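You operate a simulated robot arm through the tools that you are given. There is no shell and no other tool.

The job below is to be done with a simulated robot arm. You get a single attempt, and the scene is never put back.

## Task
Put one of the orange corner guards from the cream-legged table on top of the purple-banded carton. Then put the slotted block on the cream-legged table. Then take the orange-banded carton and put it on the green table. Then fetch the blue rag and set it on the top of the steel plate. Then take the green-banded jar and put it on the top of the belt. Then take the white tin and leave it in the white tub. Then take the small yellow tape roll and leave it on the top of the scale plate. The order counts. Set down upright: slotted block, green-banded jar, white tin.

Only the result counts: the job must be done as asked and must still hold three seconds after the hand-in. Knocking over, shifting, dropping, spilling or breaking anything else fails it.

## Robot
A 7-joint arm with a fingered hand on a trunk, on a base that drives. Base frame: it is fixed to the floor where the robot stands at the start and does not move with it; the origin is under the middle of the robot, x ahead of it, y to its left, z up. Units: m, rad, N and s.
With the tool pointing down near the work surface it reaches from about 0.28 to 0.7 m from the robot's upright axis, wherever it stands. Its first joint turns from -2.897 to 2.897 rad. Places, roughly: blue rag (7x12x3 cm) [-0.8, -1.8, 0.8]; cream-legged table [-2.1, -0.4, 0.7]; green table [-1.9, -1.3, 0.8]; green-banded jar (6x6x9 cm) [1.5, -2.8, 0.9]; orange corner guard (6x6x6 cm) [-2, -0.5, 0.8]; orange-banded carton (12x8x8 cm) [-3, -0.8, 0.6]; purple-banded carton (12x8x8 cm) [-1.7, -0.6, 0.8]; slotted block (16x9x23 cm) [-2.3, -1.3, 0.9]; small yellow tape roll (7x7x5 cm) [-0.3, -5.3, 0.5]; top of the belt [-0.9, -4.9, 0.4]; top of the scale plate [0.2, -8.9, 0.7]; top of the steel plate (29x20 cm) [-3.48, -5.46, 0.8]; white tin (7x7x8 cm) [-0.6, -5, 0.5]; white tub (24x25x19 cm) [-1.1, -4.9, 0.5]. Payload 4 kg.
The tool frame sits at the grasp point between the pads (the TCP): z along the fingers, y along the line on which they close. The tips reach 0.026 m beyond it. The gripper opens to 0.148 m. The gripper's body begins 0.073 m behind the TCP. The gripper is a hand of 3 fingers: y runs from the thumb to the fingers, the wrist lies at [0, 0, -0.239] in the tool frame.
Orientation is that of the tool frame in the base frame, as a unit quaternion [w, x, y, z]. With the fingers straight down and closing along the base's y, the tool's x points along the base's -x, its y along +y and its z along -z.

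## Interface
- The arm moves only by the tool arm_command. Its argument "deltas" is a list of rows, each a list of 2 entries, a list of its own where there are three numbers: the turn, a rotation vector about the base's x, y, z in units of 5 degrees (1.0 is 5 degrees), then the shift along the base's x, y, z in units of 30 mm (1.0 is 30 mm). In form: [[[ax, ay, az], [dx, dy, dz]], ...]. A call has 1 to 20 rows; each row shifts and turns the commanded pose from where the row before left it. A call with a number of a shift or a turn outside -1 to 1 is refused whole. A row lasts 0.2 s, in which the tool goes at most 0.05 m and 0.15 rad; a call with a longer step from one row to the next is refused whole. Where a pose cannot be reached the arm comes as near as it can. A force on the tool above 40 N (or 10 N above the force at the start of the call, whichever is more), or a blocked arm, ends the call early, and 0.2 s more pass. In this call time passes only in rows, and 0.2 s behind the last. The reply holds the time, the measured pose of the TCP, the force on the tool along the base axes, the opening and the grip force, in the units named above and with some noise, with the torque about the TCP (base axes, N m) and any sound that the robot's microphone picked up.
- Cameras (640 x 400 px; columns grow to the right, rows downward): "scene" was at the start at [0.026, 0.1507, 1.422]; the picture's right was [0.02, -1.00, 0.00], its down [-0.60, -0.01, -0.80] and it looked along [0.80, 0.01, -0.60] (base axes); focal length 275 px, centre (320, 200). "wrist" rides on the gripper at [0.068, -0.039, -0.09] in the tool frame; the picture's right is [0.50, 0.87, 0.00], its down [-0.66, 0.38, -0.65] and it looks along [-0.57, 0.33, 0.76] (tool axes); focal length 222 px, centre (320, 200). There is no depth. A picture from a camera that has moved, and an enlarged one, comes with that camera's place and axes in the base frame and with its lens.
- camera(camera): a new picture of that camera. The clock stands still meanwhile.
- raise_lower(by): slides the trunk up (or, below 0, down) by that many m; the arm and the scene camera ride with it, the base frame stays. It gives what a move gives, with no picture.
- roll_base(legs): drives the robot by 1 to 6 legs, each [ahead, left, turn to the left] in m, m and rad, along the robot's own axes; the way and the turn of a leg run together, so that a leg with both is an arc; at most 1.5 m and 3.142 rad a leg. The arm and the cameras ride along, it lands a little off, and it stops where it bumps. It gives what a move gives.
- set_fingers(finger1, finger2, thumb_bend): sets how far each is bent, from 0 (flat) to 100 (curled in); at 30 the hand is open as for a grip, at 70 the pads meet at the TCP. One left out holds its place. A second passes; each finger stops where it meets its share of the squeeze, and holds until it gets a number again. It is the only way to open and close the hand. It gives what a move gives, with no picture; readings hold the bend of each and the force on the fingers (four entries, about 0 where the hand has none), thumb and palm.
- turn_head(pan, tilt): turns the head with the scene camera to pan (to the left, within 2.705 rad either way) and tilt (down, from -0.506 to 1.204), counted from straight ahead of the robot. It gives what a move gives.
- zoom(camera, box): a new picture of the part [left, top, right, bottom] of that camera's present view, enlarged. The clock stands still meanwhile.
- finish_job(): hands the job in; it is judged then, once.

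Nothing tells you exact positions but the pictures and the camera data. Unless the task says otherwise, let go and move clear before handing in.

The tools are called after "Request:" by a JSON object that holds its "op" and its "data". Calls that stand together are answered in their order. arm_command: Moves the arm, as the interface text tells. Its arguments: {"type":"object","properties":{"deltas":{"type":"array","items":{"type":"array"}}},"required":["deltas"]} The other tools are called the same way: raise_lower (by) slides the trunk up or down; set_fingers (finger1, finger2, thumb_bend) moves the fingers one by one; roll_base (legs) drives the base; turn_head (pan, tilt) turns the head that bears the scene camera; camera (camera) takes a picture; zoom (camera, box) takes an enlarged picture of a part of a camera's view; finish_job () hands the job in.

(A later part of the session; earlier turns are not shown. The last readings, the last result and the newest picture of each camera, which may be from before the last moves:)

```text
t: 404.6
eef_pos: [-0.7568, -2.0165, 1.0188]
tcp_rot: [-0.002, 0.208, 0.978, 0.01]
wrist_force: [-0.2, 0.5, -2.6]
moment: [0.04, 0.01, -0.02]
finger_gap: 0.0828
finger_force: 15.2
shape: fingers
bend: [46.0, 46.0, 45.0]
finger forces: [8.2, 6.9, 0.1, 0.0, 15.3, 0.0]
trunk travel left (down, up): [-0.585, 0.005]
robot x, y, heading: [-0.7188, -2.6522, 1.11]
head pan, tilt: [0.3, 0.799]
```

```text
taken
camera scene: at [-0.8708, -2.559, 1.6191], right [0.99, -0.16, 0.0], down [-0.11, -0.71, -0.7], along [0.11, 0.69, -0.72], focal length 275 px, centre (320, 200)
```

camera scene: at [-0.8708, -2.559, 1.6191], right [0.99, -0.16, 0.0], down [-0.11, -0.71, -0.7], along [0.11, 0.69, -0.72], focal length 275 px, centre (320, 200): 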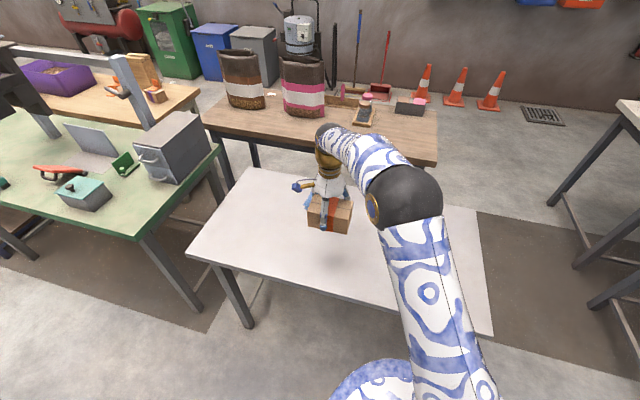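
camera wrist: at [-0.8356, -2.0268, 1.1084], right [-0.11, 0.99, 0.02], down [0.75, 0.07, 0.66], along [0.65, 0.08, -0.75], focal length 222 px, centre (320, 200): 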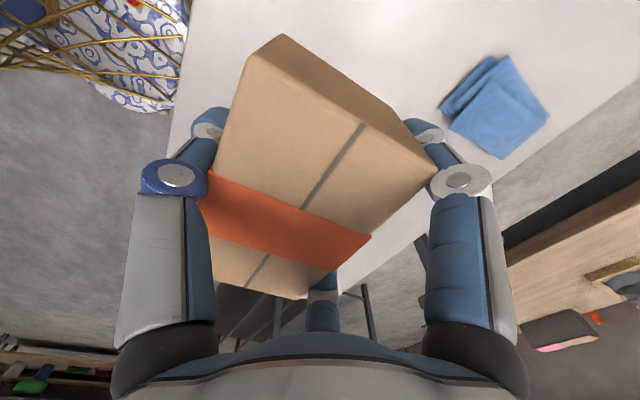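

The carton is held perfectly now. I'll retract a bit and strafe along to the back of the green table.

Request:
{"op": "arm_command", "data": {"deltas": [[[0, 0, 0], [0.15, -0.6, 0.45]], [[0, 0, 0], [0.15, -0.78, 0.48]], [[0, 0, 0], [0.15, -0.78, 0.48]], [[0, 0, 0], [0.15, -0.78, 0.48]], [[0, 0, 0], [0.15, -0.78, 0.48]], [[0, 0, 0], [0.15, -0.78, 0.48]], [[0, 0, 0], [0.15, -0.78, 0.48]]]}}

Request:
{"op": "roll_base", "data": {"legs": [[-0.03, 0.924, 0], [0.0, 0.924, 0.015]]}}

Request:
{"op": "turn_head", "data": {"pan": 0.0, "tilt": 0.8}}

Request:
{"op": "camera", "data": {"camera": "scene"}}

Request:
{"op": "camera", "data": {"camera": "wrist"}}

```text
t: 406.2
eef_pos: [-0.7255, -2.1772, 1.1173]
tcp_rot: [-0.002, 0.207, 0.978, 0.01]
wrist_force: [0.0, 0.4, -2.4]
moment: [0.06, 0.0, -0.01]
finger_gap: 0.0826
finger_force: 15.0
shape: fingers
bend: [46.0, 47.0, 45.0]
finger forces: [8.2, 7.0, 0.0, 0.0, 15.2, 0.0]
trunk travel left (down, up): [-0.585, 0.005]
robot x, y, heading: [-0.7209, -2.6524, 1.11]
head pan, tilt: [0.3, 0.799]
```

```text
t: 415.4
eef_pos: [-2.3937, -1.3839, 1.1184]
tcp_rot: [-0.002, 0.202, 0.979, 0.009]
wrist_force: [0.5, 0.1, -2.9]
moment: [0.06, -0.01, 0.0]
finger_gap: 0.0823
finger_force: 14.8
shape: fingers
bend: [46.0, 47.0, 45.0]
finger forces: [8.0, 7.0, 0.1, 0.0, 15.2, 0.1]
trunk travel left (down, up): [-0.585, 0.005]
robot x, y, heading: [-2.384, -1.8617, 1.119]
head pan, tilt: [0.3, 0.799]
```

```text
t: 416.2
eef_pos: [-2.393, -1.3859, 1.1182]
tcp_rot: [-0.001, 0.202, 0.979, 0.009]
wrist_force: [0.8, 0.4, -1.6]
moment: [0.03, 0.03, 0.03]
finger_gap: 0.0827
finger_force: 15.2
shape: fingers
bend: [46.0, 47.0, 45.0]
finger forces: [8.0, 7.0, 0.0, 0.0, 15.2, 0.0]
trunk travel left (down, up): [-0.585, 0.005]
robot x, y, heading: [-2.3847, -1.8576, 1.117]
head pan, tilt: [0.0, 0.799]
```

```text
taken
camera scene: at [-2.5111, -1.777, 1.6191], right [0.9, -0.43, 0.0], down [-0.31, -0.65, -0.7], along [0.3, 0.63, -0.72], focal length 275 px, centre (320, 200)
```

scene: 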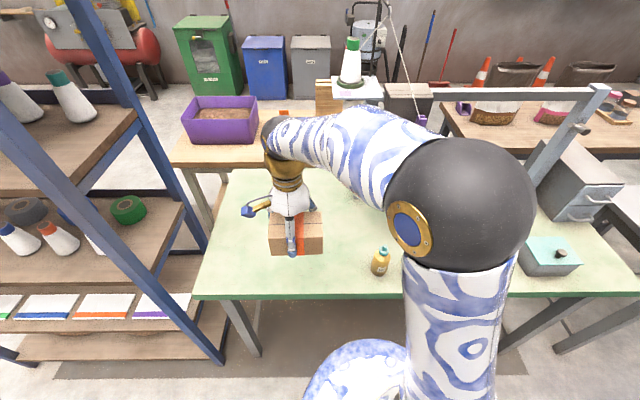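

```text
taken
camera wrist: at [-2.4715, -1.3962, 1.2076], right [-0.12, 0.99, 0.02], down [0.75, 0.08, 0.66], along [0.65, 0.09, -0.75], focal length 222 px, centre (320, 200)
```

wrist: 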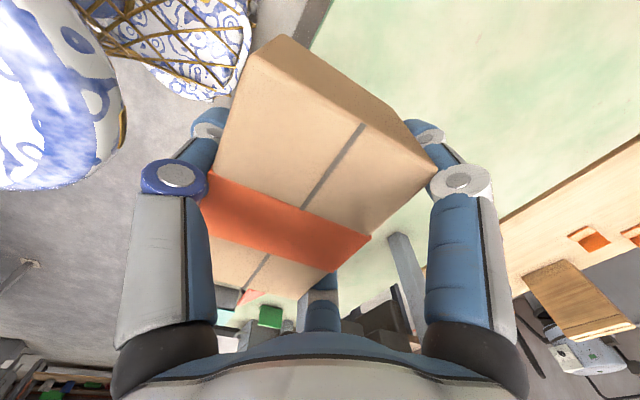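

Request:
{"op": "arm_command", "data": {"deltas": [[[0, 0, 0], [0.3, 0.6, 0]], [[0, 0, 0], [0.4, 0.8, 0]], [[0, 0, 0], [0.4, 0.8, 0]], [[0, 0, 0], [0.4, 0.8, 0]], [[0, 0, 0], [0.4, 0.8, 0]]]}}

Request:
{"op": "arm_command", "data": {"deltas": [[[0, 0, 0], [0, 0, -0.6]], [[0, 0, 0], [0, 0, -0.9]], [[0, 0, 0], [0, 0, -0.9]], [[0, 0, 0], [0, 0, -0.9]], [[0, 0, 0], [0, 0, -0.9]], [[0, 0, 0], [0, 0, -0.9]], [[0, 0, 0], [0, 0, -0.9]], [[0, 0, 0], [0, 0, -0.5]]]}}

Request:
{"op": "zoom", "data": {"camera": "scene", "box": [230, 170, 430, 310]}}

```text
t: 417.4
eef_pos: [-2.3344, -1.2717, 1.1177]
tcp_rot: [-0.002, 0.201, 0.979, 0.009]
wrist_force: [0.3, 0.0, -2.9]
moment: [0.03, -0.01, 0.03]
finger_gap: 0.0823
finger_force: 15.2
shape: fingers
bend: [46.0, 47.0, 45.0]
finger forces: [8.1, 7.1, 0.0, 0.1, 15.2, 0.1]
trunk travel left (down, up): [-0.585, 0.005]
robot x, y, heading: [-2.3871, -1.859, 1.125]
head pan, tilt: [0.0, 0.799]
```

```text
t: 419.2
eef_pos: [-2.3365, -1.2705, 0.9212]
tcp_rot: [-0.002, 0.202, 0.979, 0.01]
wrist_force: [-0.4, 0.6, -2.3]
moment: [0.07, -0.02, 0.01]
finger_gap: 0.0821
finger_force: 15.5
shape: fingers
bend: [46.0, 47.0, 45.0]
finger forces: [8.2, 6.8, 0.0, 0.0, 15.3, 0.0]
trunk travel left (down, up): [-0.585, 0.005]
robot x, y, heading: [-2.3862, -1.8585, 1.126]
head pan, tilt: [0.0, 0.799]
```

```text
2.86 times, centred on (330, 240) of scene
camera zoom: at [-2.511, -1.7768, 1.6191], right [0.9, -0.43, 0.0], down [-0.31, -0.65, -0.7], along [0.3, 0.63, -0.72], focal length 787 px, centre (291, 86)
```

zoom: 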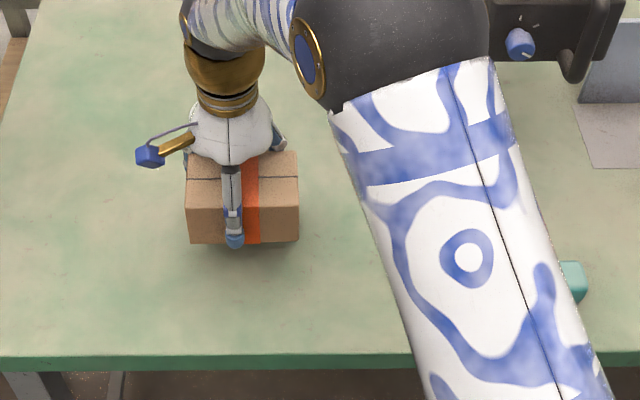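

Request:
{"op": "arm_command", "data": {"deltas": [[[0, 0, 0], [0, 0, -0.4]], [[0, 0, 0], [0, 0, -0.3]], [[0, 0, 0], [0, 0, 0]]]}}

Request:
{"op": "arm_command", "data": {"deltas": [[[0, 0, 0], [0, 0, -0.15]], [[0, 0, 0], [0, 0, 0]]]}}

Request:
{"op": "arm_command", "data": {"deltas": [[[0, 0, 0], [0, 0, -0.15]], [[0, 0, 0], [0, 0, 0]]]}}

```text
t: 420.0
eef_pos: [-2.3361, -1.2705, 0.9021]
tcp_rot: [-0.002, 0.202, 0.979, 0.009]
wrist_force: [0.0, 0.7, -1.7]
moment: [0.02, 0.0, 0.01]
finger_gap: 0.0822
finger_force: 15.0
shape: fingers
bend: [46.0, 47.0, 45.0]
finger forces: [8.2, 7.0, 0.1, 0.0, 15.2, 0.0]
trunk travel left (down, up): [-0.585, 0.005]
robot x, y, heading: [-2.3827, -1.8629, 1.123]
head pan, tilt: [0.0, 0.799]
```

```text
t: 420.6
eef_pos: [-2.3353, -1.2701, 0.8971]
tcp_rot: [-0.002, 0.201, 0.98, 0.01]
wrist_force: [-0.3, 0.1, -3.1]
moment: [0.04, 0.02, 0.01]
finger_gap: 0.0823
finger_force: 14.9
shape: fingers
bend: [46.0, 47.0, 45.0]
finger forces: [8.2, 7.0, 0.0, 0.1, 15.2, 0.1]
trunk travel left (down, up): [-0.585, 0.005]
robot x, y, heading: [-2.3821, -1.8613, 1.121]
head pan, tilt: [0.0, 0.799]
```

```text
t: 421.2
eef_pos: [-2.336, -1.2713, 0.8935]
tcp_rot: [-0.002, 0.202, 0.979, 0.01]
wrist_force: [0.1, 0.2, -2.0]
moment: [0.03, 0.06, 0.04]
finger_gap: 0.0822
finger_force: 15.3
shape: fingers
bend: [46.0, 47.0, 45.0]
finger forces: [8.2, 6.9, 0.1, 0.0, 15.2, 0.0]
trunk travel left (down, up): [-0.585, 0.005]
robot x, y, heading: [-2.3848, -1.8582, 1.125]
head pan, tilt: [0.0, 0.799]
```

Request:
{"op": "arm_command", "data": {"deltas": [[[0, 0, 0], [0, 0, -0.12]], [[0, 0, 0], [0, 0, 0]]]}}

Request:
{"op": "arm_command", "data": {"deltas": [[[0, 0, 0], [0, 0, -0.12]], [[0, 0, 0], [0, 0, 0]]]}}

Request:
{"op": "arm_command", "data": {"deltas": [[[0, 0, 0], [0, 0, -0.12]], [[0, 0, 0], [0, 0, 0]]]}}

```text
t: 421.8
eef_pos: [-2.3363, -1.271, 0.8885]
tcp_rot: [-0.002, 0.202, 0.979, 0.009]
wrist_force: [0.1, 0.3, -2.6]
moment: [0.01, 0.02, 0.01]
finger_gap: 0.082
finger_force: 15.6
shape: fingers
bend: [46.0, 47.0, 45.0]
finger forces: [8.3, 7.0, 0.1, 0.0, 15.2, 0.0]
trunk travel left (down, up): [-0.585, 0.005]
robot x, y, heading: [-2.3813, -1.8608, 1.118]
head pan, tilt: [0.0, 0.799]
```

```text
t: 422.4
eef_pos: [-2.3365, -1.272, 0.8856]
tcp_rot: [-0.002, 0.202, 0.979, 0.009]
wrist_force: [-0.4, 0.3, -2.0]
moment: [0.07, -0.03, 0.02]
finger_gap: 0.0822
finger_force: 15.2
shape: fingers
bend: [46.0, 47.0, 45.0]
finger forces: [8.2, 7.0, 0.1, 0.1, 15.2, 0.1]
trunk travel left (down, up): [-0.585, 0.005]
robot x, y, heading: [-2.385, -1.8602, 1.121]
head pan, tilt: [0.0, 0.799]
```

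```text
t: 423.0
eef_pos: [-2.3362, -1.2708, 0.8822]
tcp_rot: [-0.001, 0.202, 0.979, 0.009]
wrist_force: [-0.5, -0.6, -2.3]
moment: [0.04, 0.0, -0.01]
finger_gap: 0.0823
finger_force: 15.7
shape: fingers
bend: [46.0, 47.0, 45.0]
finger forces: [8.2, 7.1, 0.1, 0.0, 15.2, 0.0]
trunk travel left (down, up): [-0.585, 0.005]
robot x, y, heading: [-2.3793, -1.8572, 1.122]
head pan, tilt: [0.0, 0.799]
```

Request:
{"op": "arm_command", "data": {"deltas": [[[0, 0, 0], [0, 0, -0.12]], [[0, 0, 0], [0, 0, 0]]]}}

Request:
{"op": "arm_command", "data": {"deltas": [[[0, 0, 0], [0, 0, -0.12]], [[0, 0, 0], [0, 0, 0]]]}}

Request:
{"op": "zoom", "data": {"camera": "scene", "box": [270, 190, 350, 260]}}

```text
t: 423.6
eef_pos: [-2.3341, -1.2722, 0.8787]
tcp_rot: [-0.001, 0.202, 0.979, 0.009]
wrist_force: [0.5, 0.0, -2.6]
moment: [0.04, 0.03, 0.0]
finger_gap: 0.0824
finger_force: 14.8
shape: fingers
bend: [46.0, 47.0, 45.0]
finger forces: [8.3, 7.0, 0.0, 0.0, 15.2, 0.1]
trunk travel left (down, up): [-0.585, 0.005]
robot x, y, heading: [-2.3851, -1.8589, 1.123]
head pan, tilt: [0.0, 0.799]
```

```text
t: 424.2
eef_pos: [-2.336, -1.2717, 0.8753]
tcp_rot: [-0.002, 0.202, 0.979, 0.009]
wrist_force: [-0.7, 0.0, -2.7]
moment: [-0.01, 0.01, -0.01]
finger_gap: 0.0823
finger_force: 14.8
shape: fingers
bend: [46.0, 47.0, 45.0]
finger forces: [8.2, 7.0, 0.0, 0.0, 15.2, 0.1]
trunk travel left (down, up): [-0.585, 0.005]
robot x, y, heading: [-2.3858, -1.8578, 1.121]
head pan, tilt: [0.0, 0.799]
```

```text
5.71 times, centred on (310, 225) of scene
camera zoom: at [-2.511, -1.7769, 1.6191], right [0.9, -0.43, 0.0], down [-0.31, -0.65, -0.7], along [0.3, 0.63, -0.72], focal length 1573 px, centre (377, 57)
```

zoom: 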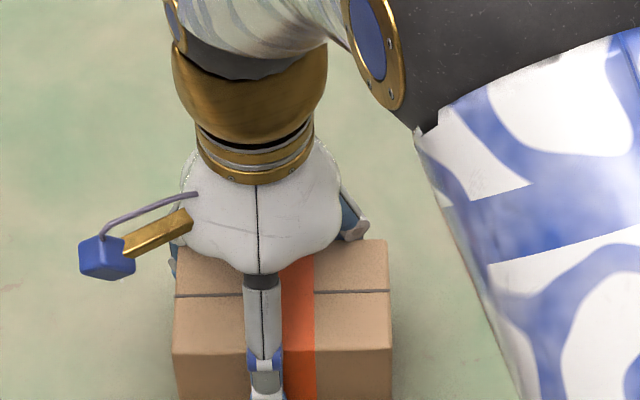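

Request:
{"op": "arm_command", "data": {"deltas": [[[0, 0, 0], [0, 0, -0.12]], [[0, 0, 0], [0, 0, 0]]]}}

Request:
{"op": "arm_command", "data": {"deltas": [[[0, 0, 0], [0, 0, -0.12]], [[0, 0, 0], [0, 0, 0]]]}}

Request:
{"op": "zoom", "data": {"camera": "scene", "box": [260, 200, 360, 270]}}

```text
t: 424.8
eef_pos: [-2.3364, -1.2711, 0.8709]
tcp_rot: [-0.003, 0.202, 0.979, 0.009]
wrist_force: [0.0, -0.2, -2.6]
moment: [0.06, -0.01, -0.03]
finger_gap: 0.0822
finger_force: 15.4
shape: fingers
bend: [46.0, 47.0, 45.0]
finger forces: [8.2, 7.1, 0.0, 0.0, 15.3, 0.0]
trunk travel left (down, up): [-0.585, 0.005]
robot x, y, heading: [-2.3782, -1.857, 1.125]
head pan, tilt: [0.0, 0.799]
```

```text
t: 425.4
eef_pos: [-2.3352, -1.2723, 0.8679]
tcp_rot: [-0.002, 0.201, 0.98, 0.01]
wrist_force: [0.5, 1.1, 0.9]
moment: [-0.11, -0.05, 0.0]
finger_gap: 0.0821
finger_force: 15.9
shape: fingers
bend: [46.0, 47.0, 45.0]
finger forces: [8.4, 6.9, 0.1, 0.1, 15.2, 0.0]
trunk travel left (down, up): [-0.585, 0.005]
robot x, y, heading: [-2.3797, -1.8568, 1.121]
head pan, tilt: [0.0, 0.799]
```

```text
5.71 times, centred on (310, 235) of scene
camera zoom: at [-2.511, -1.777, 1.6191], right [0.9, -0.43, 0.0], down [-0.31, -0.65, -0.7], along [0.3, 0.63, -0.72], focal length 1573 px, centre (377, 0)
```

zoom: 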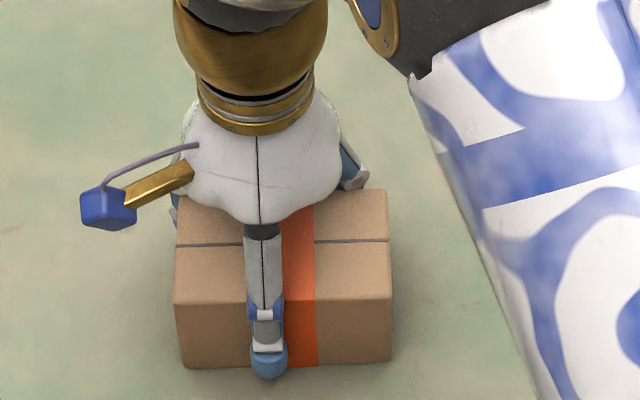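

Contact. I'll release and lift away.

Request:
{"op": "set_fingers", "data": {"finger1": 38, "finger2": 38, "thumb_bend": 38}}

Request:
{"op": "set_fingers", "data": {"finger1": 25, "finger2": 25, "thumb_bend": 25}}

Request:
{"op": "arm_command", "data": {"deltas": [[[0, 0, 0], [0, 0, 0.4]], [[0, 0, 0], [0, 0, 0.9]], [[0, 0, 0], [0, 0, 1]], [[0, 0, 0], [0, 0, 1]], [[0, 0, 0], [0, 0, 1]], [[0, 0, 0], [0, 0, 1]], [[0, 0, 0], [0, 0, 1]], [[0, 0, 0], [0, 0, 1]]]}}

Request:
{"op": "camera", "data": {"camera": "scene"}}

Request:
{"op": "camera", "data": {"camera": "wrist"}}

```text
t: 426.4
eef_pos: [-2.3363, -1.2713, 0.8682]
tcp_rot: [-0.002, 0.202, 0.979, 0.009]
wrist_force: [0.7, -0.3, -0.3]
moment: [-0.01, 0.01, 0.0]
finger_gap: 0.1011
finger_force: 0.0
shape: fingers
bend: [38.0, 38.0, 38.0]
finger forces: [0.0, 0.0, 0.0, 0.0, 0.0, 0.0]
trunk travel left (down, up): [-0.585, 0.005]
robot x, y, heading: [-2.3823, -1.8647, 1.12]
head pan, tilt: [0.0, 0.799]
```

```text
t: 427.4
eef_pos: [-2.3359, -1.2721, 0.8683]
tcp_rot: [-0.001, 0.202, 0.979, 0.009]
wrist_force: [0.0, -1.1, 1.0]
moment: [0.0, 0.03, 0.04]
finger_gap: 0.1369
finger_force: 0.0
shape: fingers
bend: [25.0, 25.0, 25.0]
finger forces: [0.0, 0.1, 0.0, 0.0, 0.0, 0.0]
trunk travel left (down, up): [-0.585, 0.005]
robot x, y, heading: [-2.3857, -1.8576, 1.123]
head pan, tilt: [0.0, 0.799]
```

```text
t: 429.2
eef_pos: [-2.3351, -1.2705, 1.0871]
tcp_rot: [-0.002, 0.201, 0.979, 0.009]
wrist_force: [0.8, 0.0, 0.8]
moment: [-0.01, -0.02, 0.01]
finger_gap: 0.1371
finger_force: 0.0
shape: fingers
bend: [25.0, 25.0, 25.0]
finger forces: [0.0, 0.1, 0.0, 0.0, 0.0, 0.0]
trunk travel left (down, up): [-0.585, 0.005]
robot x, y, heading: [-2.381, -1.8617, 1.124]
head pan, tilt: [0.0, 0.799]
```

```text
taken
camera scene: at [-2.511, -1.7774, 1.6191], right [0.9, -0.43, 0.0], down [-0.31, -0.65, -0.7], along [0.3, 0.63, -0.72], focal length 275 px, centre (320, 200)
```

scene: 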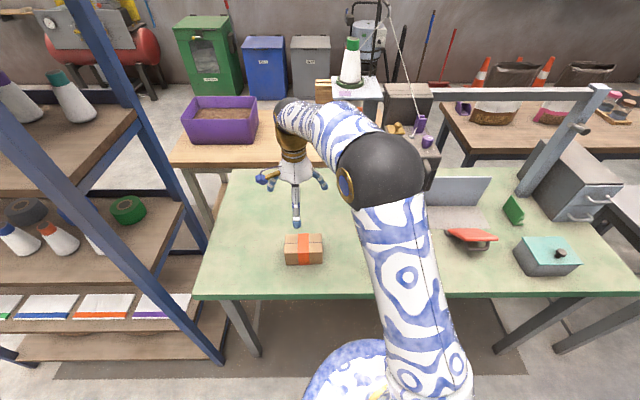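

```text
taken
camera wrist: at [-2.4136, -1.2818, 1.1775], right [-0.12, 0.99, 0.02], down [0.75, 0.08, 0.66], along [0.65, 0.09, -0.75], focal length 222 px, centre (320, 200)
```

wrist: 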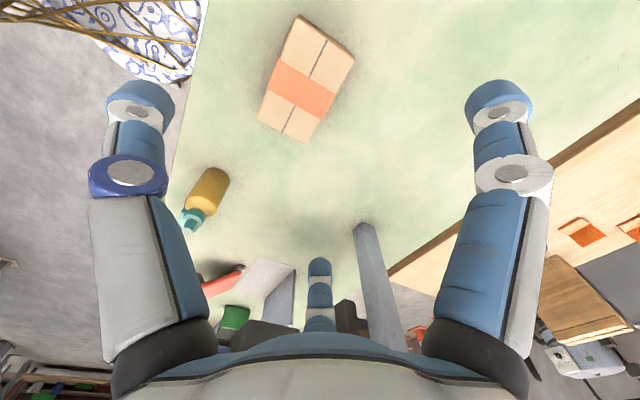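

The orange-banded carton is on the green table. Next is the blue rag: I'll retract the arm and strafe back to the white table's south side to look at it closely.

Request:
{"op": "arm_command", "data": {"deltas": [[[0, 0, 0], [-0.4, -0.75, 0.4]], [[0, 0, 0], [-0.4, -0.78, 0.4]], [[0, 0, 0], [-0.4, -0.78, 0.4]], [[0, 0, 0], [-0.4, -0.78, 0.4]], [[0, 0, 0], [-0.4, -0.78, 0.4]]]}}

Request:
{"op": "roll_base", "data": {"legs": [[0, -0.805, 0], [0, -0.805, 0]]}}

Request:
{"op": "turn_head", "data": {"pan": 0.0, "tilt": 0.9}}

Request:
{"op": "camera", "data": {"camera": "scene"}}

Request:
{"op": "turn_head", "data": {"pan": 0.0, "tilt": 1.2}}

Request:
{"op": "camera", "data": {"camera": "scene"}}

Request:
{"op": "camera", "data": {"camera": "wrist"}}

```text
t: 430.4
eef_pos: [-2.396, -1.3889, 1.1476]
tcp_rot: [-0.002, 0.202, 0.979, 0.009]
wrist_force: [-0.8, 0.5, -1.0]
moment: [0.0, 0.03, 0.01]
finger_gap: 0.1371
finger_force: 0.1
shape: fingers
bend: [25.0, 25.0, 25.0]
finger forces: [0.1, 0.0, 0.0, 0.1, 0.0, 0.0]
trunk travel left (down, up): [-0.585, 0.005]
robot x, y, heading: [-2.3823, -1.8593, 1.123]
head pan, tilt: [0.0, 0.799]
```

```text
t: 438.6
eef_pos: [-0.9528, -2.0864, 1.1477]
tcp_rot: [-0.001, 0.203, 0.979, 0.008]
wrist_force: [1.0, 1.1, -0.7]
moment: [-0.04, 0.03, 0.01]
finger_gap: 0.1367
finger_force: 0.0
shape: fingers
bend: [25.0, 25.0, 25.0]
finger forces: [0.0, 0.1, 0.0, 0.1, 0.1, 0.0]
trunk travel left (down, up): [-0.585, 0.005]
robot x, y, heading: [-0.9375, -2.556, 1.117]
head pan, tilt: [0.0, 0.799]
```

```text
t: 439.3
eef_pos: [-0.9517, -2.086, 1.1478]
tcp_rot: [-0.002, 0.204, 0.979, 0.009]
wrist_force: [0.6, -0.1, 0.3]
moment: [0.01, -0.01, -0.01]
finger_gap: 0.1369
finger_force: 0.2
shape: fingers
bend: [25.0, 25.0, 25.0]
finger forces: [0.1, 0.0, 0.0, 0.0, 0.1, 0.1]
trunk travel left (down, up): [-0.585, 0.005]
robot x, y, heading: [-0.9378, -2.5594, 1.12]
head pan, tilt: [0.0, 0.901]
```

```text
taken
camera scene: at [-1.0709, -2.4803, 1.6112], right [0.9, -0.44, 0.0], down [-0.34, -0.7, -0.62], along [0.27, 0.56, -0.78], focal length 275 px, centre (320, 200)
```

scene: 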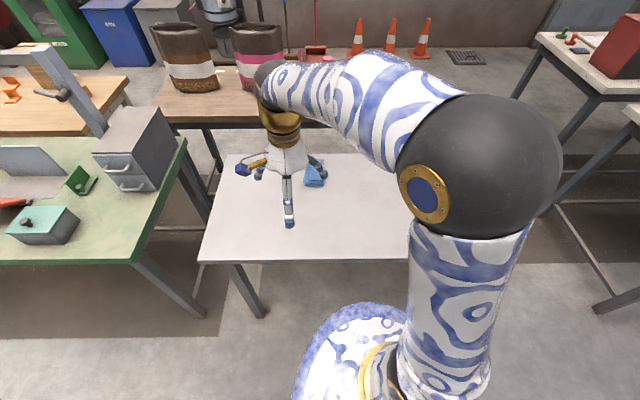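

```text
t: 440.1
eef_pos: [-0.9532, -2.0869, 1.1473]
tcp_rot: [-0.002, 0.204, 0.979, 0.01]
wrist_force: [0.2, -0.1, 0.7]
moment: [0.0, -0.03, 0.02]
finger_gap: 0.1368
finger_force: 0.1
shape: fingers
bend: [25.0, 25.0, 25.0]
finger forces: [0.0, 0.0, 0.1, 0.0, 0.0, 0.0]
trunk travel left (down, up): [-0.585, 0.005]
robot x, y, heading: [-0.9386, -2.5605, 1.121]
head pan, tilt: [0.0, 1.201]
```

```text
taken
camera scene: at [-1.0795, -2.4979, 1.5914], right [0.9, -0.44, 0.0], down [-0.41, -0.84, -0.36], along [0.16, 0.33, -0.93], focal length 275 px, centre (320, 200)
```

scene: 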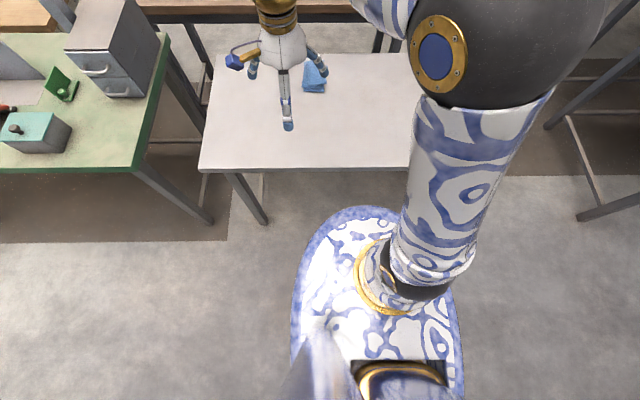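

```text
taken
camera wrist: at [-1.0313, -2.0971, 1.2371], right [-0.11, 0.99, 0.02], down [0.75, 0.07, 0.66], along [0.65, 0.09, -0.75], focal length 222 px, centre (320, 200)
```

wrist: 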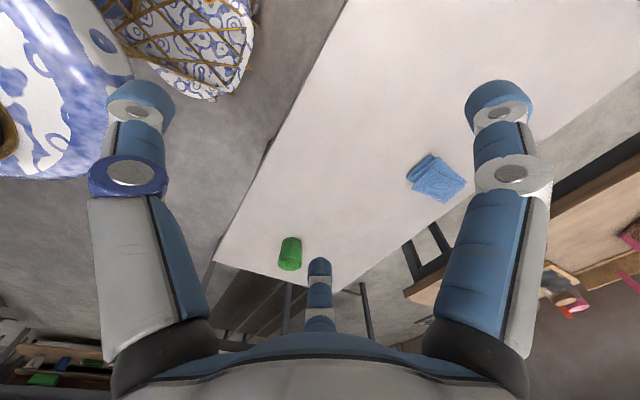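

The rag is at (-0.748,-1.771), about 0.81 m from the robot's axis, so I need to come about 13 cm closer. The table front is open between its legs, so the low base can slip slightly under the edge. I'll move ahead slowly.

Request:
{"op": "roll_base", "data": {"legs": [[0.06, 0, 0]]}}

Request:
{"op": "roll_base", "data": {"legs": [[0.065, 0, 0]]}}

Request:
{"op": "camera", "data": {"camera": "scene"}}

Request:
{"op": "camera", "data": {"camera": "wrist"}}

```text
t: 441.1
eef_pos: [-0.9255, -2.0307, 1.1474]
tcp_rot: [-0.002, 0.204, 0.979, 0.01]
wrist_force: [-0.4, 1.3, 0.5]
moment: [-0.05, 0.0, -0.02]
finger_gap: 0.137
finger_force: 0.1
shape: fingers
bend: [25.0, 25.0, 25.0]
finger forces: [0.1, 0.0, 0.1, 0.0, 0.0, 0.1]
trunk travel left (down, up): [-0.585, 0.005]
robot x, y, heading: [-0.9128, -2.5059, 1.119]
head pan, tilt: [0.0, 1.201]
```

```text
t: 442.0
eef_pos: [-0.8981, -1.9728, 1.1476]
tcp_rot: [-0.002, 0.204, 0.979, 0.009]
wrist_force: [-0.2, 0.7, -0.1]
moment: [-0.04, 0.01, 0.02]
finger_gap: 0.1368
finger_force: 0.0
shape: fingers
bend: [25.0, 25.0, 25.0]
finger forces: [0.1, 0.0, 0.1, 0.1, 0.0, 0.0]
trunk travel left (down, up): [-0.585, 0.005]
robot x, y, heading: [-0.8843, -2.4417, 1.122]
head pan, tilt: [0.0, 1.201]
```

```text
taken
camera scene: at [-1.0239, -2.3836, 1.5914], right [0.9, -0.44, 0.0], down [-0.41, -0.84, -0.36], along [0.16, 0.32, -0.93], focal length 275 px, centre (320, 200)
```

scene: 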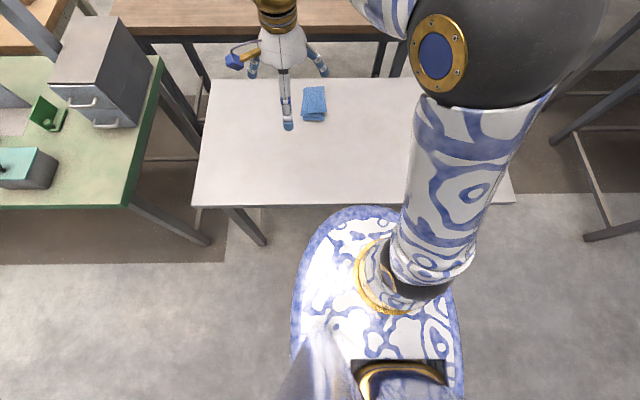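

```text
taken
camera wrist: at [-0.9757, -1.983, 1.2366], right [-0.11, 0.99, 0.02], down [0.75, 0.07, 0.66], along [0.65, 0.09, -0.75], focal length 222 px, centre (320, 200)
```

wrist: 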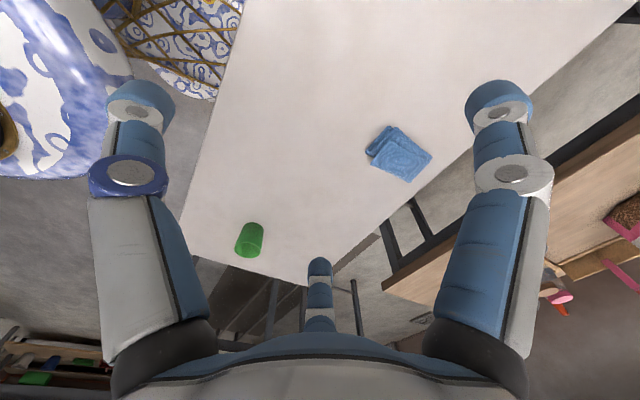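

Request:
{"op": "zoom", "data": {"camera": "wrist", "box": [330, 100, 470, 200]}}

Request:
{"op": "zoom", "data": {"camera": "scene", "box": [270, 70, 350, 140]}}

```text
4.00 times, centred on (400, 150) of wrist
camera zoom: at [-0.9757, -1.983, 1.2366], right [-0.11, 0.99, 0.02], down [0.75, 0.07, 0.66], along [0.65, 0.09, -0.75], focal length 888 px, centre (0, 400)
```

zoom: 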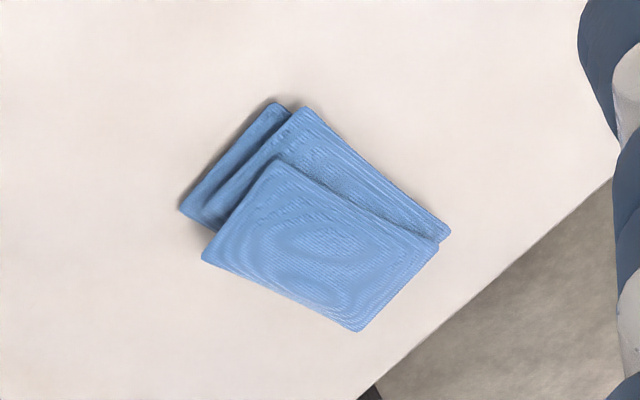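

```text
5.71 times, centred on (310, 105) of scene
camera zoom: at [-1.0239, -2.3836, 1.5914], right [0.9, -0.44, 0.0], down [-0.41, -0.84, -0.36], along [0.16, 0.32, -0.93], focal length 1573 px, centre (377, 743)
```

zoom: 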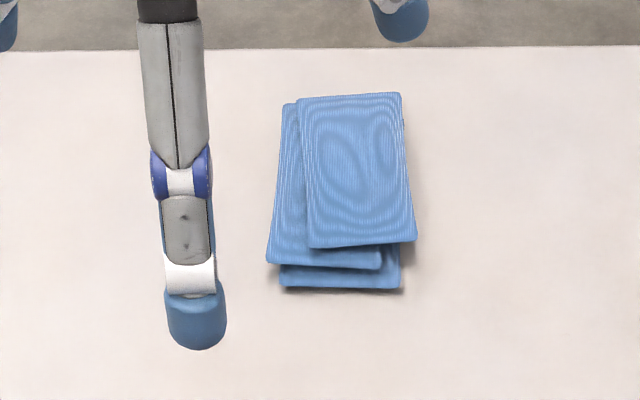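

The rag is a folded stack with its long axis at about 69° and overall width about 9 cm. I'll move 4 cm closer, then rotate the hand so it pinches across the short side.

Request:
{"op": "roll_base", "data": {"legs": [[0.04, 0, 0]]}}

Request:
{"op": "arm_command", "data": {"deltas": [[[0, 0, 0.953], [0.195, 0.323, 0]], [[0, 0, 0.953], [0.195, 0.323, 0]], [[0, 0, 0.953], [0.195, 0.323, 0]], [[0, 0, 0.953], [0.195, 0.323, 0]], [[0, 0, 0.953], [0.195, 0.323, 0]], [[0, 0, 0.953], [0.195, 0.323, 0]], [[0, 0, 0.953], [0.195, 0.323, 0]], [[0, 0, 0.953], [0.195, 0.323, 0]], [[0, 0, 0.953], [0.195, 0.323, 0]], [[0, 0, 0.953], [0.195, 0.323, 0]], [[0, 0, 0.953], [0.195, 0.323, 0]], [[0, 0, 0.953], [0.195, 0.323, 0]], [[0, 0, 0.953], [0.195, 0.323, 0]], [[0, 0, 0.953], [0.195, 0.323, 0]], [[0, 0, 0.953], [0.195, 0.323, 0]], [[0, 0, 0.953], [0.195, 0.323, 0]], [[0, 0, 0.953], [0.195, 0.323, 0]], [[0, 0, 0.953], [0.195, 0.323, 0]], [[0, 0, 0.953], [0.195, 0.323, 0]]]}}

Request:
{"op": "camera", "data": {"camera": "wrist"}}

Request:
{"op": "camera", "data": {"camera": "scene"}}

```text
t: 442.9
eef_pos: [-0.8806, -1.9371, 1.1471]
tcp_rot: [-0.001, 0.204, 0.979, 0.008]
wrist_force: [0.1, -0.5, 0.1]
moment: [0.03, 0.02, -0.01]
finger_gap: 0.1367
finger_force: 0.1
shape: fingers
bend: [25.0, 25.0, 25.0]
finger forces: [0.0, 0.0, 0.1, 0.1, 0.0, 0.1]
trunk travel left (down, up): [-0.585, 0.005]
robot x, y, heading: [-0.8657, -2.4087, 1.116]
head pan, tilt: [0.0, 1.201]
```

```text
t: 446.9
eef_pos: [-0.7691, -1.7523, 1.1467]
tcp_rot: [-0.008, -0.552, 0.834, 0.006]
wrist_force: [0.5, -0.3, 0.4]
moment: [-0.02, 0.0, -0.01]
finger_gap: 0.1369
finger_force: 0.1
shape: fingers
bend: [25.0, 25.0, 25.0]
finger forces: [0.1, 0.0, 0.0, 0.1, 0.1, 0.0]
trunk travel left (down, up): [-0.585, 0.005]
robot x, y, heading: [-0.873, -2.4077, 1.117]
head pan, tilt: [0.0, 1.201]
```

```text
taken
camera wrist: at [-0.758, -1.8301, 1.2366], right [-0.99, -0.12, 0.02], down [-0.08, 0.75, 0.66], along [-0.09, 0.65, -0.76], focal length 222 px, centre (320, 200)
```

wrist: 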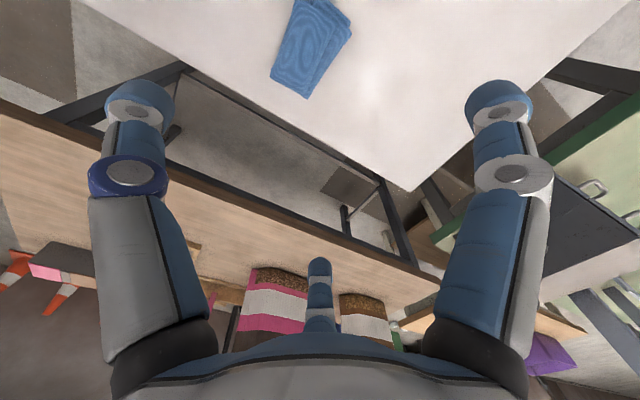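

```text
taken
camera scene: at [-1.0069, -2.3484, 1.5914], right [0.9, -0.44, 0.0], down [-0.41, -0.84, -0.36], along [0.16, 0.33, -0.93], focal length 275 px, centre (320, 200)
```

scene: 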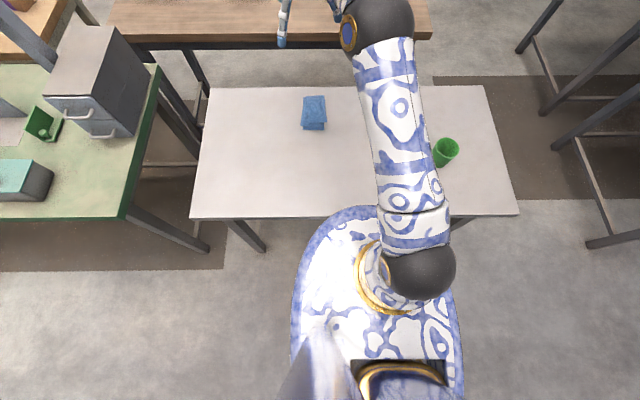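

Request:
{"op": "arm_command", "data": {"deltas": [[[0, 0, 0], [0, 0, -1]], [[0, 0, 0], [0, 0, -1]], [[0, 0, 0], [0, 0, -1]], [[0, 0, 0], [0, 0, -1]], [[0, 0, 0], [0, 0, -1]], [[0, 0, 0], [0, 0, -1]], [[0, 0, 0], [0, 0, -1]]]}}

Request:
{"op": "camera", "data": {"camera": "wrist"}}

Request:
{"op": "zoom", "data": {"camera": "scene", "box": [260, 40, 400, 160]}}

```text
t: 448.5
eef_pos: [-0.767, -1.7521, 0.9355]
tcp_rot: [-0.008, -0.552, 0.834, 0.005]
wrist_force: [-0.5, 0.2, -1.1]
moment: [0.0, -0.01, 0.0]
finger_gap: 0.1369
finger_force: 0.0
shape: fingers
bend: [25.0, 25.0, 25.0]
finger forces: [0.0, 0.0, 0.1, 0.0, 0.0, 0.1]
trunk travel left (down, up): [-0.585, 0.005]
robot x, y, heading: [-0.8693, -2.4085, 1.122]
head pan, tilt: [0.0, 1.201]
```

```text
taken
camera wrist: at [-0.7578, -1.8302, 1.0266], right [-0.99, -0.12, 0.02], down [-0.08, 0.75, 0.66], along [-0.09, 0.65, -0.75], focal length 222 px, centre (320, 200)
```

wrist: 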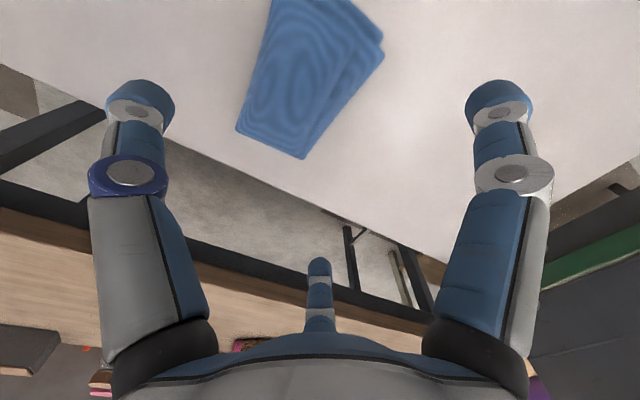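

```text
3.33 times, centred on (330, 100) of scene
camera zoom: at [-1.0068, -2.3485, 1.5914], right [0.9, -0.44, 0.0], down [-0.41, -0.84, -0.36], along [0.16, 0.33, -0.93], focal length 918 px, centre (287, 533)
```

zoom: 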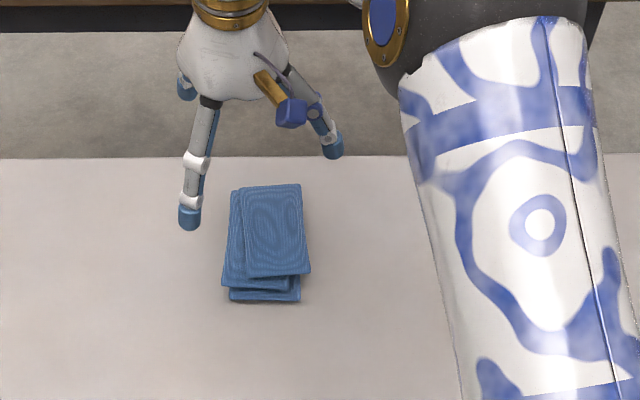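

Request:
{"op": "arm_command", "data": {"deltas": [[[0, 0, 0], [-0.23, -0.4, -0.5]], [[0, 0, 0], [0, 0, -1]], [[0, 0, 0], [0, 0, -0.9]], [[0, 0, 0], [0, 0, 0]]]}}

Request:
{"op": "camera", "data": {"camera": "wrist"}}

Request:
{"op": "zoom", "data": {"camera": "scene", "box": [260, 40, 400, 160]}}

```text
t: 449.5
eef_pos: [-0.7742, -1.7652, 0.8636]
tcp_rot: [-0.008, -0.552, 0.834, 0.005]
wrist_force: [-0.4, 0.5, 0.2]
moment: [0.01, 0.0, -0.01]
finger_gap: 0.1371
finger_force: 0.1
shape: fingers
bend: [25.0, 25.0, 25.0]
finger forces: [0.1, 0.0, 0.0, 0.0, 0.0, 0.0]
trunk travel left (down, up): [-0.585, 0.005]
robot x, y, heading: [-0.8644, -2.413, 1.118]
head pan, tilt: [0.0, 1.201]
```

```text
taken
camera wrist: at [-0.7644, -1.8423, 0.9547], right [-0.99, -0.12, 0.02], down [-0.08, 0.75, 0.66], along [-0.09, 0.65, -0.75], focal length 222 px, centre (320, 200)
```

wrist: 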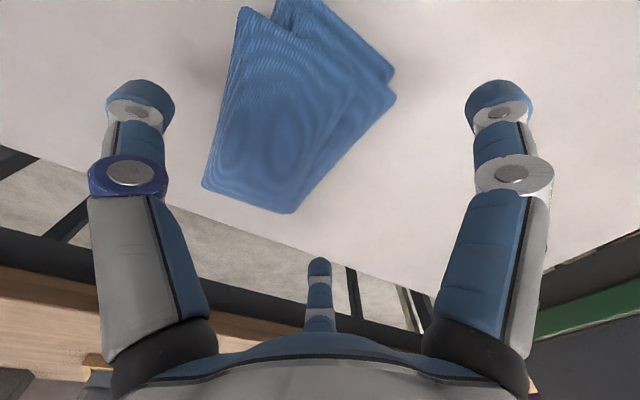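

```text
3.33 times, centred on (330, 100) of scene
camera zoom: at [-1.0069, -2.3488, 1.5914], right [0.9, -0.44, 0.0], down [-0.41, -0.84, -0.36], along [0.16, 0.33, -0.93], focal length 918 px, centre (287, 533)
```

zoom: 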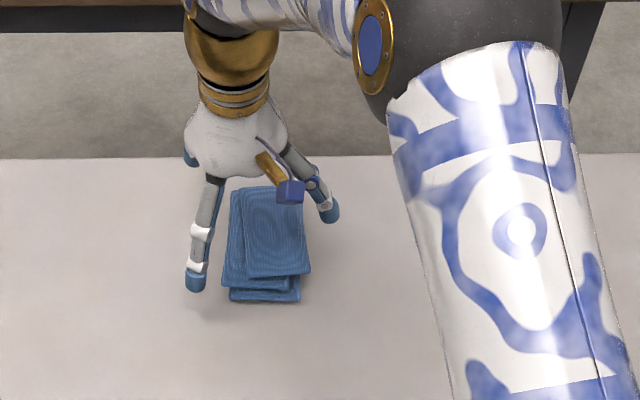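

The rag is centred between thumb and fingers. I'll lower to grasp height and close.

Request:
{"op": "arm_command", "data": {"deltas": [[[0, 0, 0], [0, 0, -0.5]], [[0, 0, 0], [0, 0, -0.4]], [[0, 0, 0], [0, 0, 0]]]}}

Request:
{"op": "set_fingers", "data": {"finger1": 46, "finger2": 46, "thumb_bend": 46}}

Request:
{"op": "camera", "data": {"camera": "wrist"}}

Request:
{"op": "zoom", "data": {"camera": "scene", "box": [260, 40, 400, 160]}}

```text
t: 450.3
eef_pos: [-0.7744, -1.7646, 0.8394]
tcp_rot: [-0.008, -0.552, 0.834, 0.005]
wrist_force: [0.7, 0.1, 0.7]
moment: [0.02, 0.02, 0.0]
finger_gap: 0.1369
finger_force: 0.0
shape: fingers
bend: [25.0, 25.0, 25.0]
finger forces: [0.0, 0.0, 0.0, 0.0, 0.0, 0.0]
trunk travel left (down, up): [-0.585, 0.005]
robot x, y, heading: [-0.8679, -2.409, 1.117]
head pan, tilt: [0.0, 1.201]
```

```text
t: 451.3
eef_pos: [-0.7754, -1.765, 0.8383]
tcp_rot: [-0.008, -0.552, 0.834, 0.005]
wrist_force: [0.4, 0.1, -0.2]
moment: [-0.02, 0.02, 0.02]
finger_gap: 0.0778
finger_force: 0.4
shape: fingers
bend: [45.0, 45.0, 46.0]
finger forces: [0.5, 0.5, 0.1, 0.1, 0.7, 0.0]
trunk travel left (down, up): [-0.585, 0.005]
robot x, y, heading: [-0.8708, -2.4096, 1.12]
head pan, tilt: [0.0, 1.201]
```

```text
taken
camera wrist: at [-0.7644, -1.8423, 0.9282], right [-0.99, -0.12, 0.02], down [-0.08, 0.75, 0.66], along [-0.09, 0.65, -0.75], focal length 222 px, centre (320, 200)
```

wrist: 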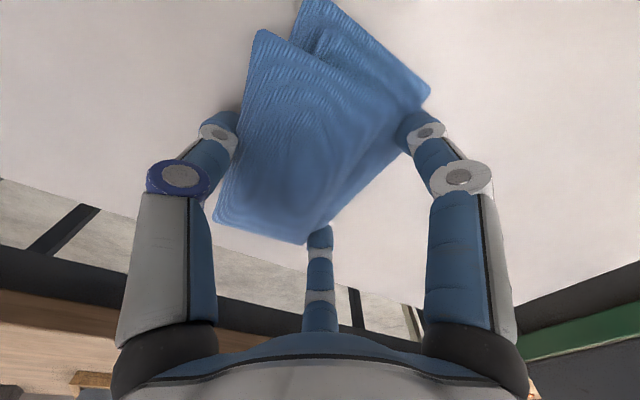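

```text
3.33 times, centred on (330, 100) of scene
camera zoom: at [-1.0069, -2.3487, 1.5914], right [0.9, -0.44, 0.0], down [-0.41, -0.84, -0.36], along [0.16, 0.33, -0.93], focal length 918 px, centre (287, 533)
```

zoom: 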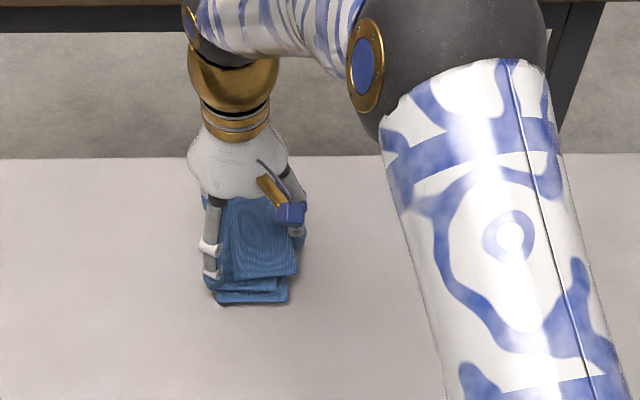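

Contact found at about 7 cm width. I'll tighten and lift.

Request:
{"op": "set_fingers", "data": {"finger1": 54, "finger2": 54, "thumb_bend": 54}}

Request:
{"op": "arm_command", "data": {"deltas": [[[0, 0, 0], [0, 0, 0.3]], [[0, 0, 0], [0, 0, 0.6]], [[0, 0, 0], [0, 0, 0.8]], [[0, 0, 0], [0, 0, 0.8]], [[0, 0, 0], [0, 0, 0.8]], [[0, 0, 0], [0, 0, 0.8]]]}}

Request:
{"op": "camera", "data": {"camera": "wrist"}}

Request:
{"op": "camera", "data": {"camera": "scene"}}

```text
t: 452.3
eef_pos: [-0.7751, -1.7659, 0.8381]
tcp_rot: [-0.008, -0.552, 0.834, 0.005]
wrist_force: [0.4, -0.7, 1.3]
moment: [-0.01, -0.07, 0.01]
finger_gap: 0.0719
finger_force: 8.9
shape: fingers
bend: [48.0, 48.0, 48.0]
finger forces: [4.1, 4.4, 0.1, 0.1, 8.6, 0.1]
trunk travel left (down, up): [-0.585, 0.005]
robot x, y, heading: [-0.8686, -2.41, 1.124]
head pan, tilt: [0.0, 1.201]
```

```text
t: 453.7
eef_pos: [-0.7729, -1.7649, 0.9612]
tcp_rot: [-0.007, -0.552, 0.834, 0.005]
wrist_force: [0.3, 0.4, 0.3]
moment: [-0.02, 0.03, 0.0]
finger_gap: 0.0716
finger_force: 8.5
shape: fingers
bend: [49.0, 48.0, 48.0]
finger forces: [4.2, 4.6, 0.0, 0.0, 8.6, 0.0]
trunk travel left (down, up): [-0.585, 0.005]
robot x, y, heading: [-0.8651, -2.412, 1.115]
head pan, tilt: [0.0, 1.201]
```

```text
taken
camera wrist: at [-0.7643, -1.8423, 1.051], right [-0.99, -0.12, 0.02], down [-0.08, 0.75, 0.66], along [-0.09, 0.65, -0.75], focal length 222 px, centre (320, 200)
```

wrist: 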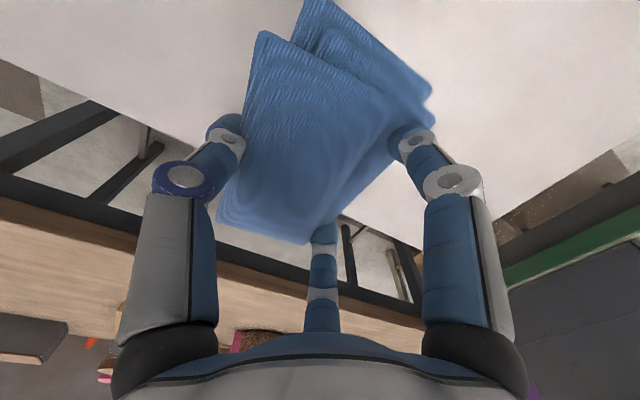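

```text
taken
camera scene: at [-1.0069, -2.3489, 1.5914], right [0.9, -0.44, 0.0], down [-0.41, -0.84, -0.36], along [0.16, 0.33, -0.93], focal length 275 px, centre (320, 200)
```

scene: 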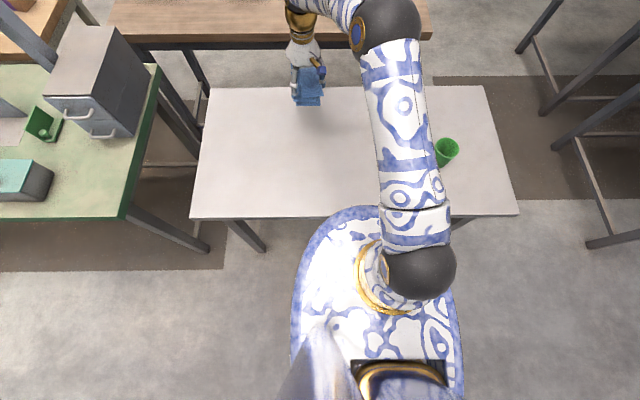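

The rag is lifted securely. I'll retract, back away from the table, and look for the steel plate to the southwest.

Request:
{"op": "arm_command", "data": {"deltas": [[[0, 0, 0], [-0.41, -0.85, 0.9]], [[0, 0, 0], [-0.41, -0.85, 0.9]], [[0, 0, 0], [-0.41, -0.85, 0.9]], [[0, 0, 0], [-0.41, -0.85, 0.9]], [[0, 0, 0], [-0.41, -0.85, 0.9]], [[0, 0, 0], [-0.41, -0.85, 0.9]], [[0, 0, 0], [-0.41, -0.85, 0.9]]]}}

Request:
{"op": "roll_base", "data": {"legs": [[-0.35, 0, 0]]}}

Request:
{"op": "turn_head", "data": {"pan": 2.5, "tilt": 0.35}}

Request:
{"op": "camera", "data": {"camera": "scene"}}

Request:
{"op": "turn_head", "data": {"pan": 1.9, "tilt": 0.35}}

Request:
{"op": "camera", "data": {"camera": "scene"}}

Request:
{"op": "turn_head", "data": {"pan": -2.5, "tilt": 0.4}}

Request:
{"op": "camera", "data": {"camera": "scene"}}

```text
t: 455.3
eef_pos: [-0.8603, -1.9451, 1.1512]
tcp_rot: [-0.007, -0.552, 0.834, 0.006]
wrist_force: [0.9, 0.7, -0.1]
moment: [0.03, 0.05, -0.01]
finger_gap: 0.0715
finger_force: 8.6
shape: fingers
bend: [49.0, 48.0, 48.0]
finger forces: [4.1, 4.5, 0.0, 0.1, 8.6, 0.0]
trunk travel left (down, up): [-0.585, 0.005]
robot x, y, heading: [-0.8687, -2.409, 1.123]
head pan, tilt: [0.0, 1.201]
```

```text
t: 457.6
eef_pos: [-1.0151, -2.2604, 1.1504]
tcp_rot: [-0.008, -0.551, 0.834, 0.005]
wrist_force: [-0.3, -0.2, -0.3]
moment: [-0.02, 0.01, 0.0]
finger_gap: 0.0712
finger_force: 9.0
shape: fingers
bend: [49.0, 48.0, 48.0]
finger forces: [4.1, 4.4, 0.0, 0.0, 8.6, 0.0]
trunk travel left (down, up): [-0.585, 0.005]
robot x, y, heading: [-1.0213, -2.7256, 1.117]
head pan, tilt: [0.0, 1.201]
```

```text
t: 459.9
eef_pos: [-1.0141, -2.2599, 1.1498]
tcp_rot: [-0.007, -0.552, 0.834, 0.005]
wrist_force: [-0.3, 0.5, 0.0]
moment: [0.01, 0.01, 0.04]
finger_gap: 0.0713
finger_force: 8.1
shape: fingers
bend: [49.0, 48.0, 48.0]
finger forces: [4.3, 4.5, 0.1, 0.1, 8.6, 0.0]
trunk travel left (down, up): [-0.585, 0.005]
robot x, y, heading: [-1.0203, -2.7269, 1.118]
head pan, tilt: [2.499, 0.351]
```

```text
taken
camera scene: at [-1.2679, -2.7579, 1.6587], right [-0.46, 0.89, 0.0], down [0.31, 0.16, -0.94], along [-0.83, -0.43, -0.34], focal length 275 px, centre (320, 200)
```

scene: 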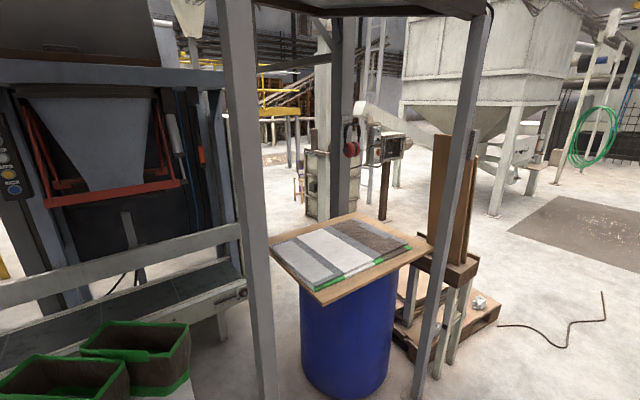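

```text
t: 460.9
eef_pos: [-1.015, -2.2594, 1.1508]
tcp_rot: [-0.008, -0.551, 0.834, 0.005]
wrist_force: [-0.6, 1.2, -0.6]
moment: [0.08, 0.02, 0.02]
finger_gap: 0.0713
finger_force: 8.6
shape: fingers
bend: [49.0, 48.0, 48.0]
finger forces: [4.2, 4.5, 0.0, 0.0, 8.6, 0.0]
trunk travel left (down, up): [-0.585, 0.005]
robot x, y, heading: [-1.0233, -2.7254, 1.12]
head pan, tilt: [1.901, 0.351]
```

```text
taken
camera scene: at [-1.2776, -2.7039, 1.6587], right [0.12, 0.99, 0.0], down [0.34, -0.04, -0.94], along [-0.93, 0.11, -0.34], focal length 275 px, centre (320, 200)
```

scene: 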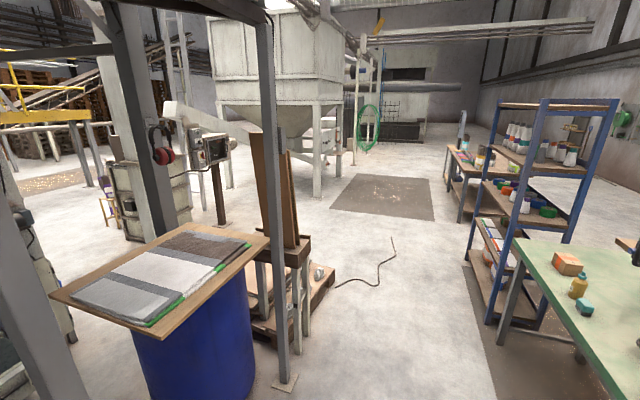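

```text
t: 464.4
eef_pos: [-1.0145, -2.2598, 1.1499]
tcp_rot: [-0.007, -0.551, 0.834, 0.005]
wrist_force: [0.6, 0.0, -0.2]
moment: [-0.01, 0.01, -0.01]
finger_gap: 0.0714
finger_force: 8.6
shape: fingers
bend: [49.0, 48.0, 48.0]
finger forces: [4.2, 4.6, 0.0, 0.0, 8.6, 0.0]
trunk travel left (down, up): [-0.585, 0.005]
robot x, y, heading: [-1.0227, -2.7262, 1.118]
head pan, tilt: [-2.499, 0.4]
```

```text
taken
camera scene: at [-1.1677, -2.8062, 1.6542], right [-0.98, -0.19, 0.0], down [-0.07, 0.38, -0.92], along [0.17, -0.9, -0.39], focal length 275 px, centre (320, 200)
```

scene: 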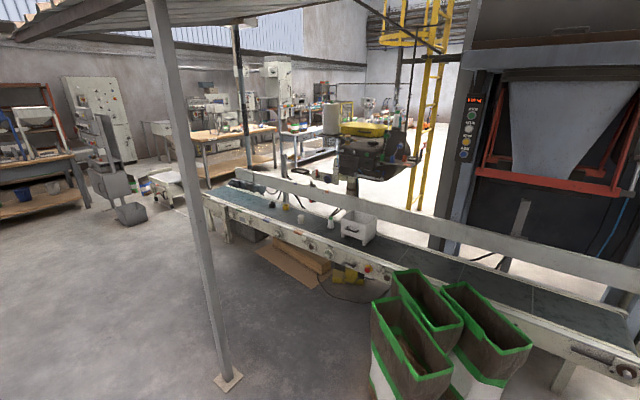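

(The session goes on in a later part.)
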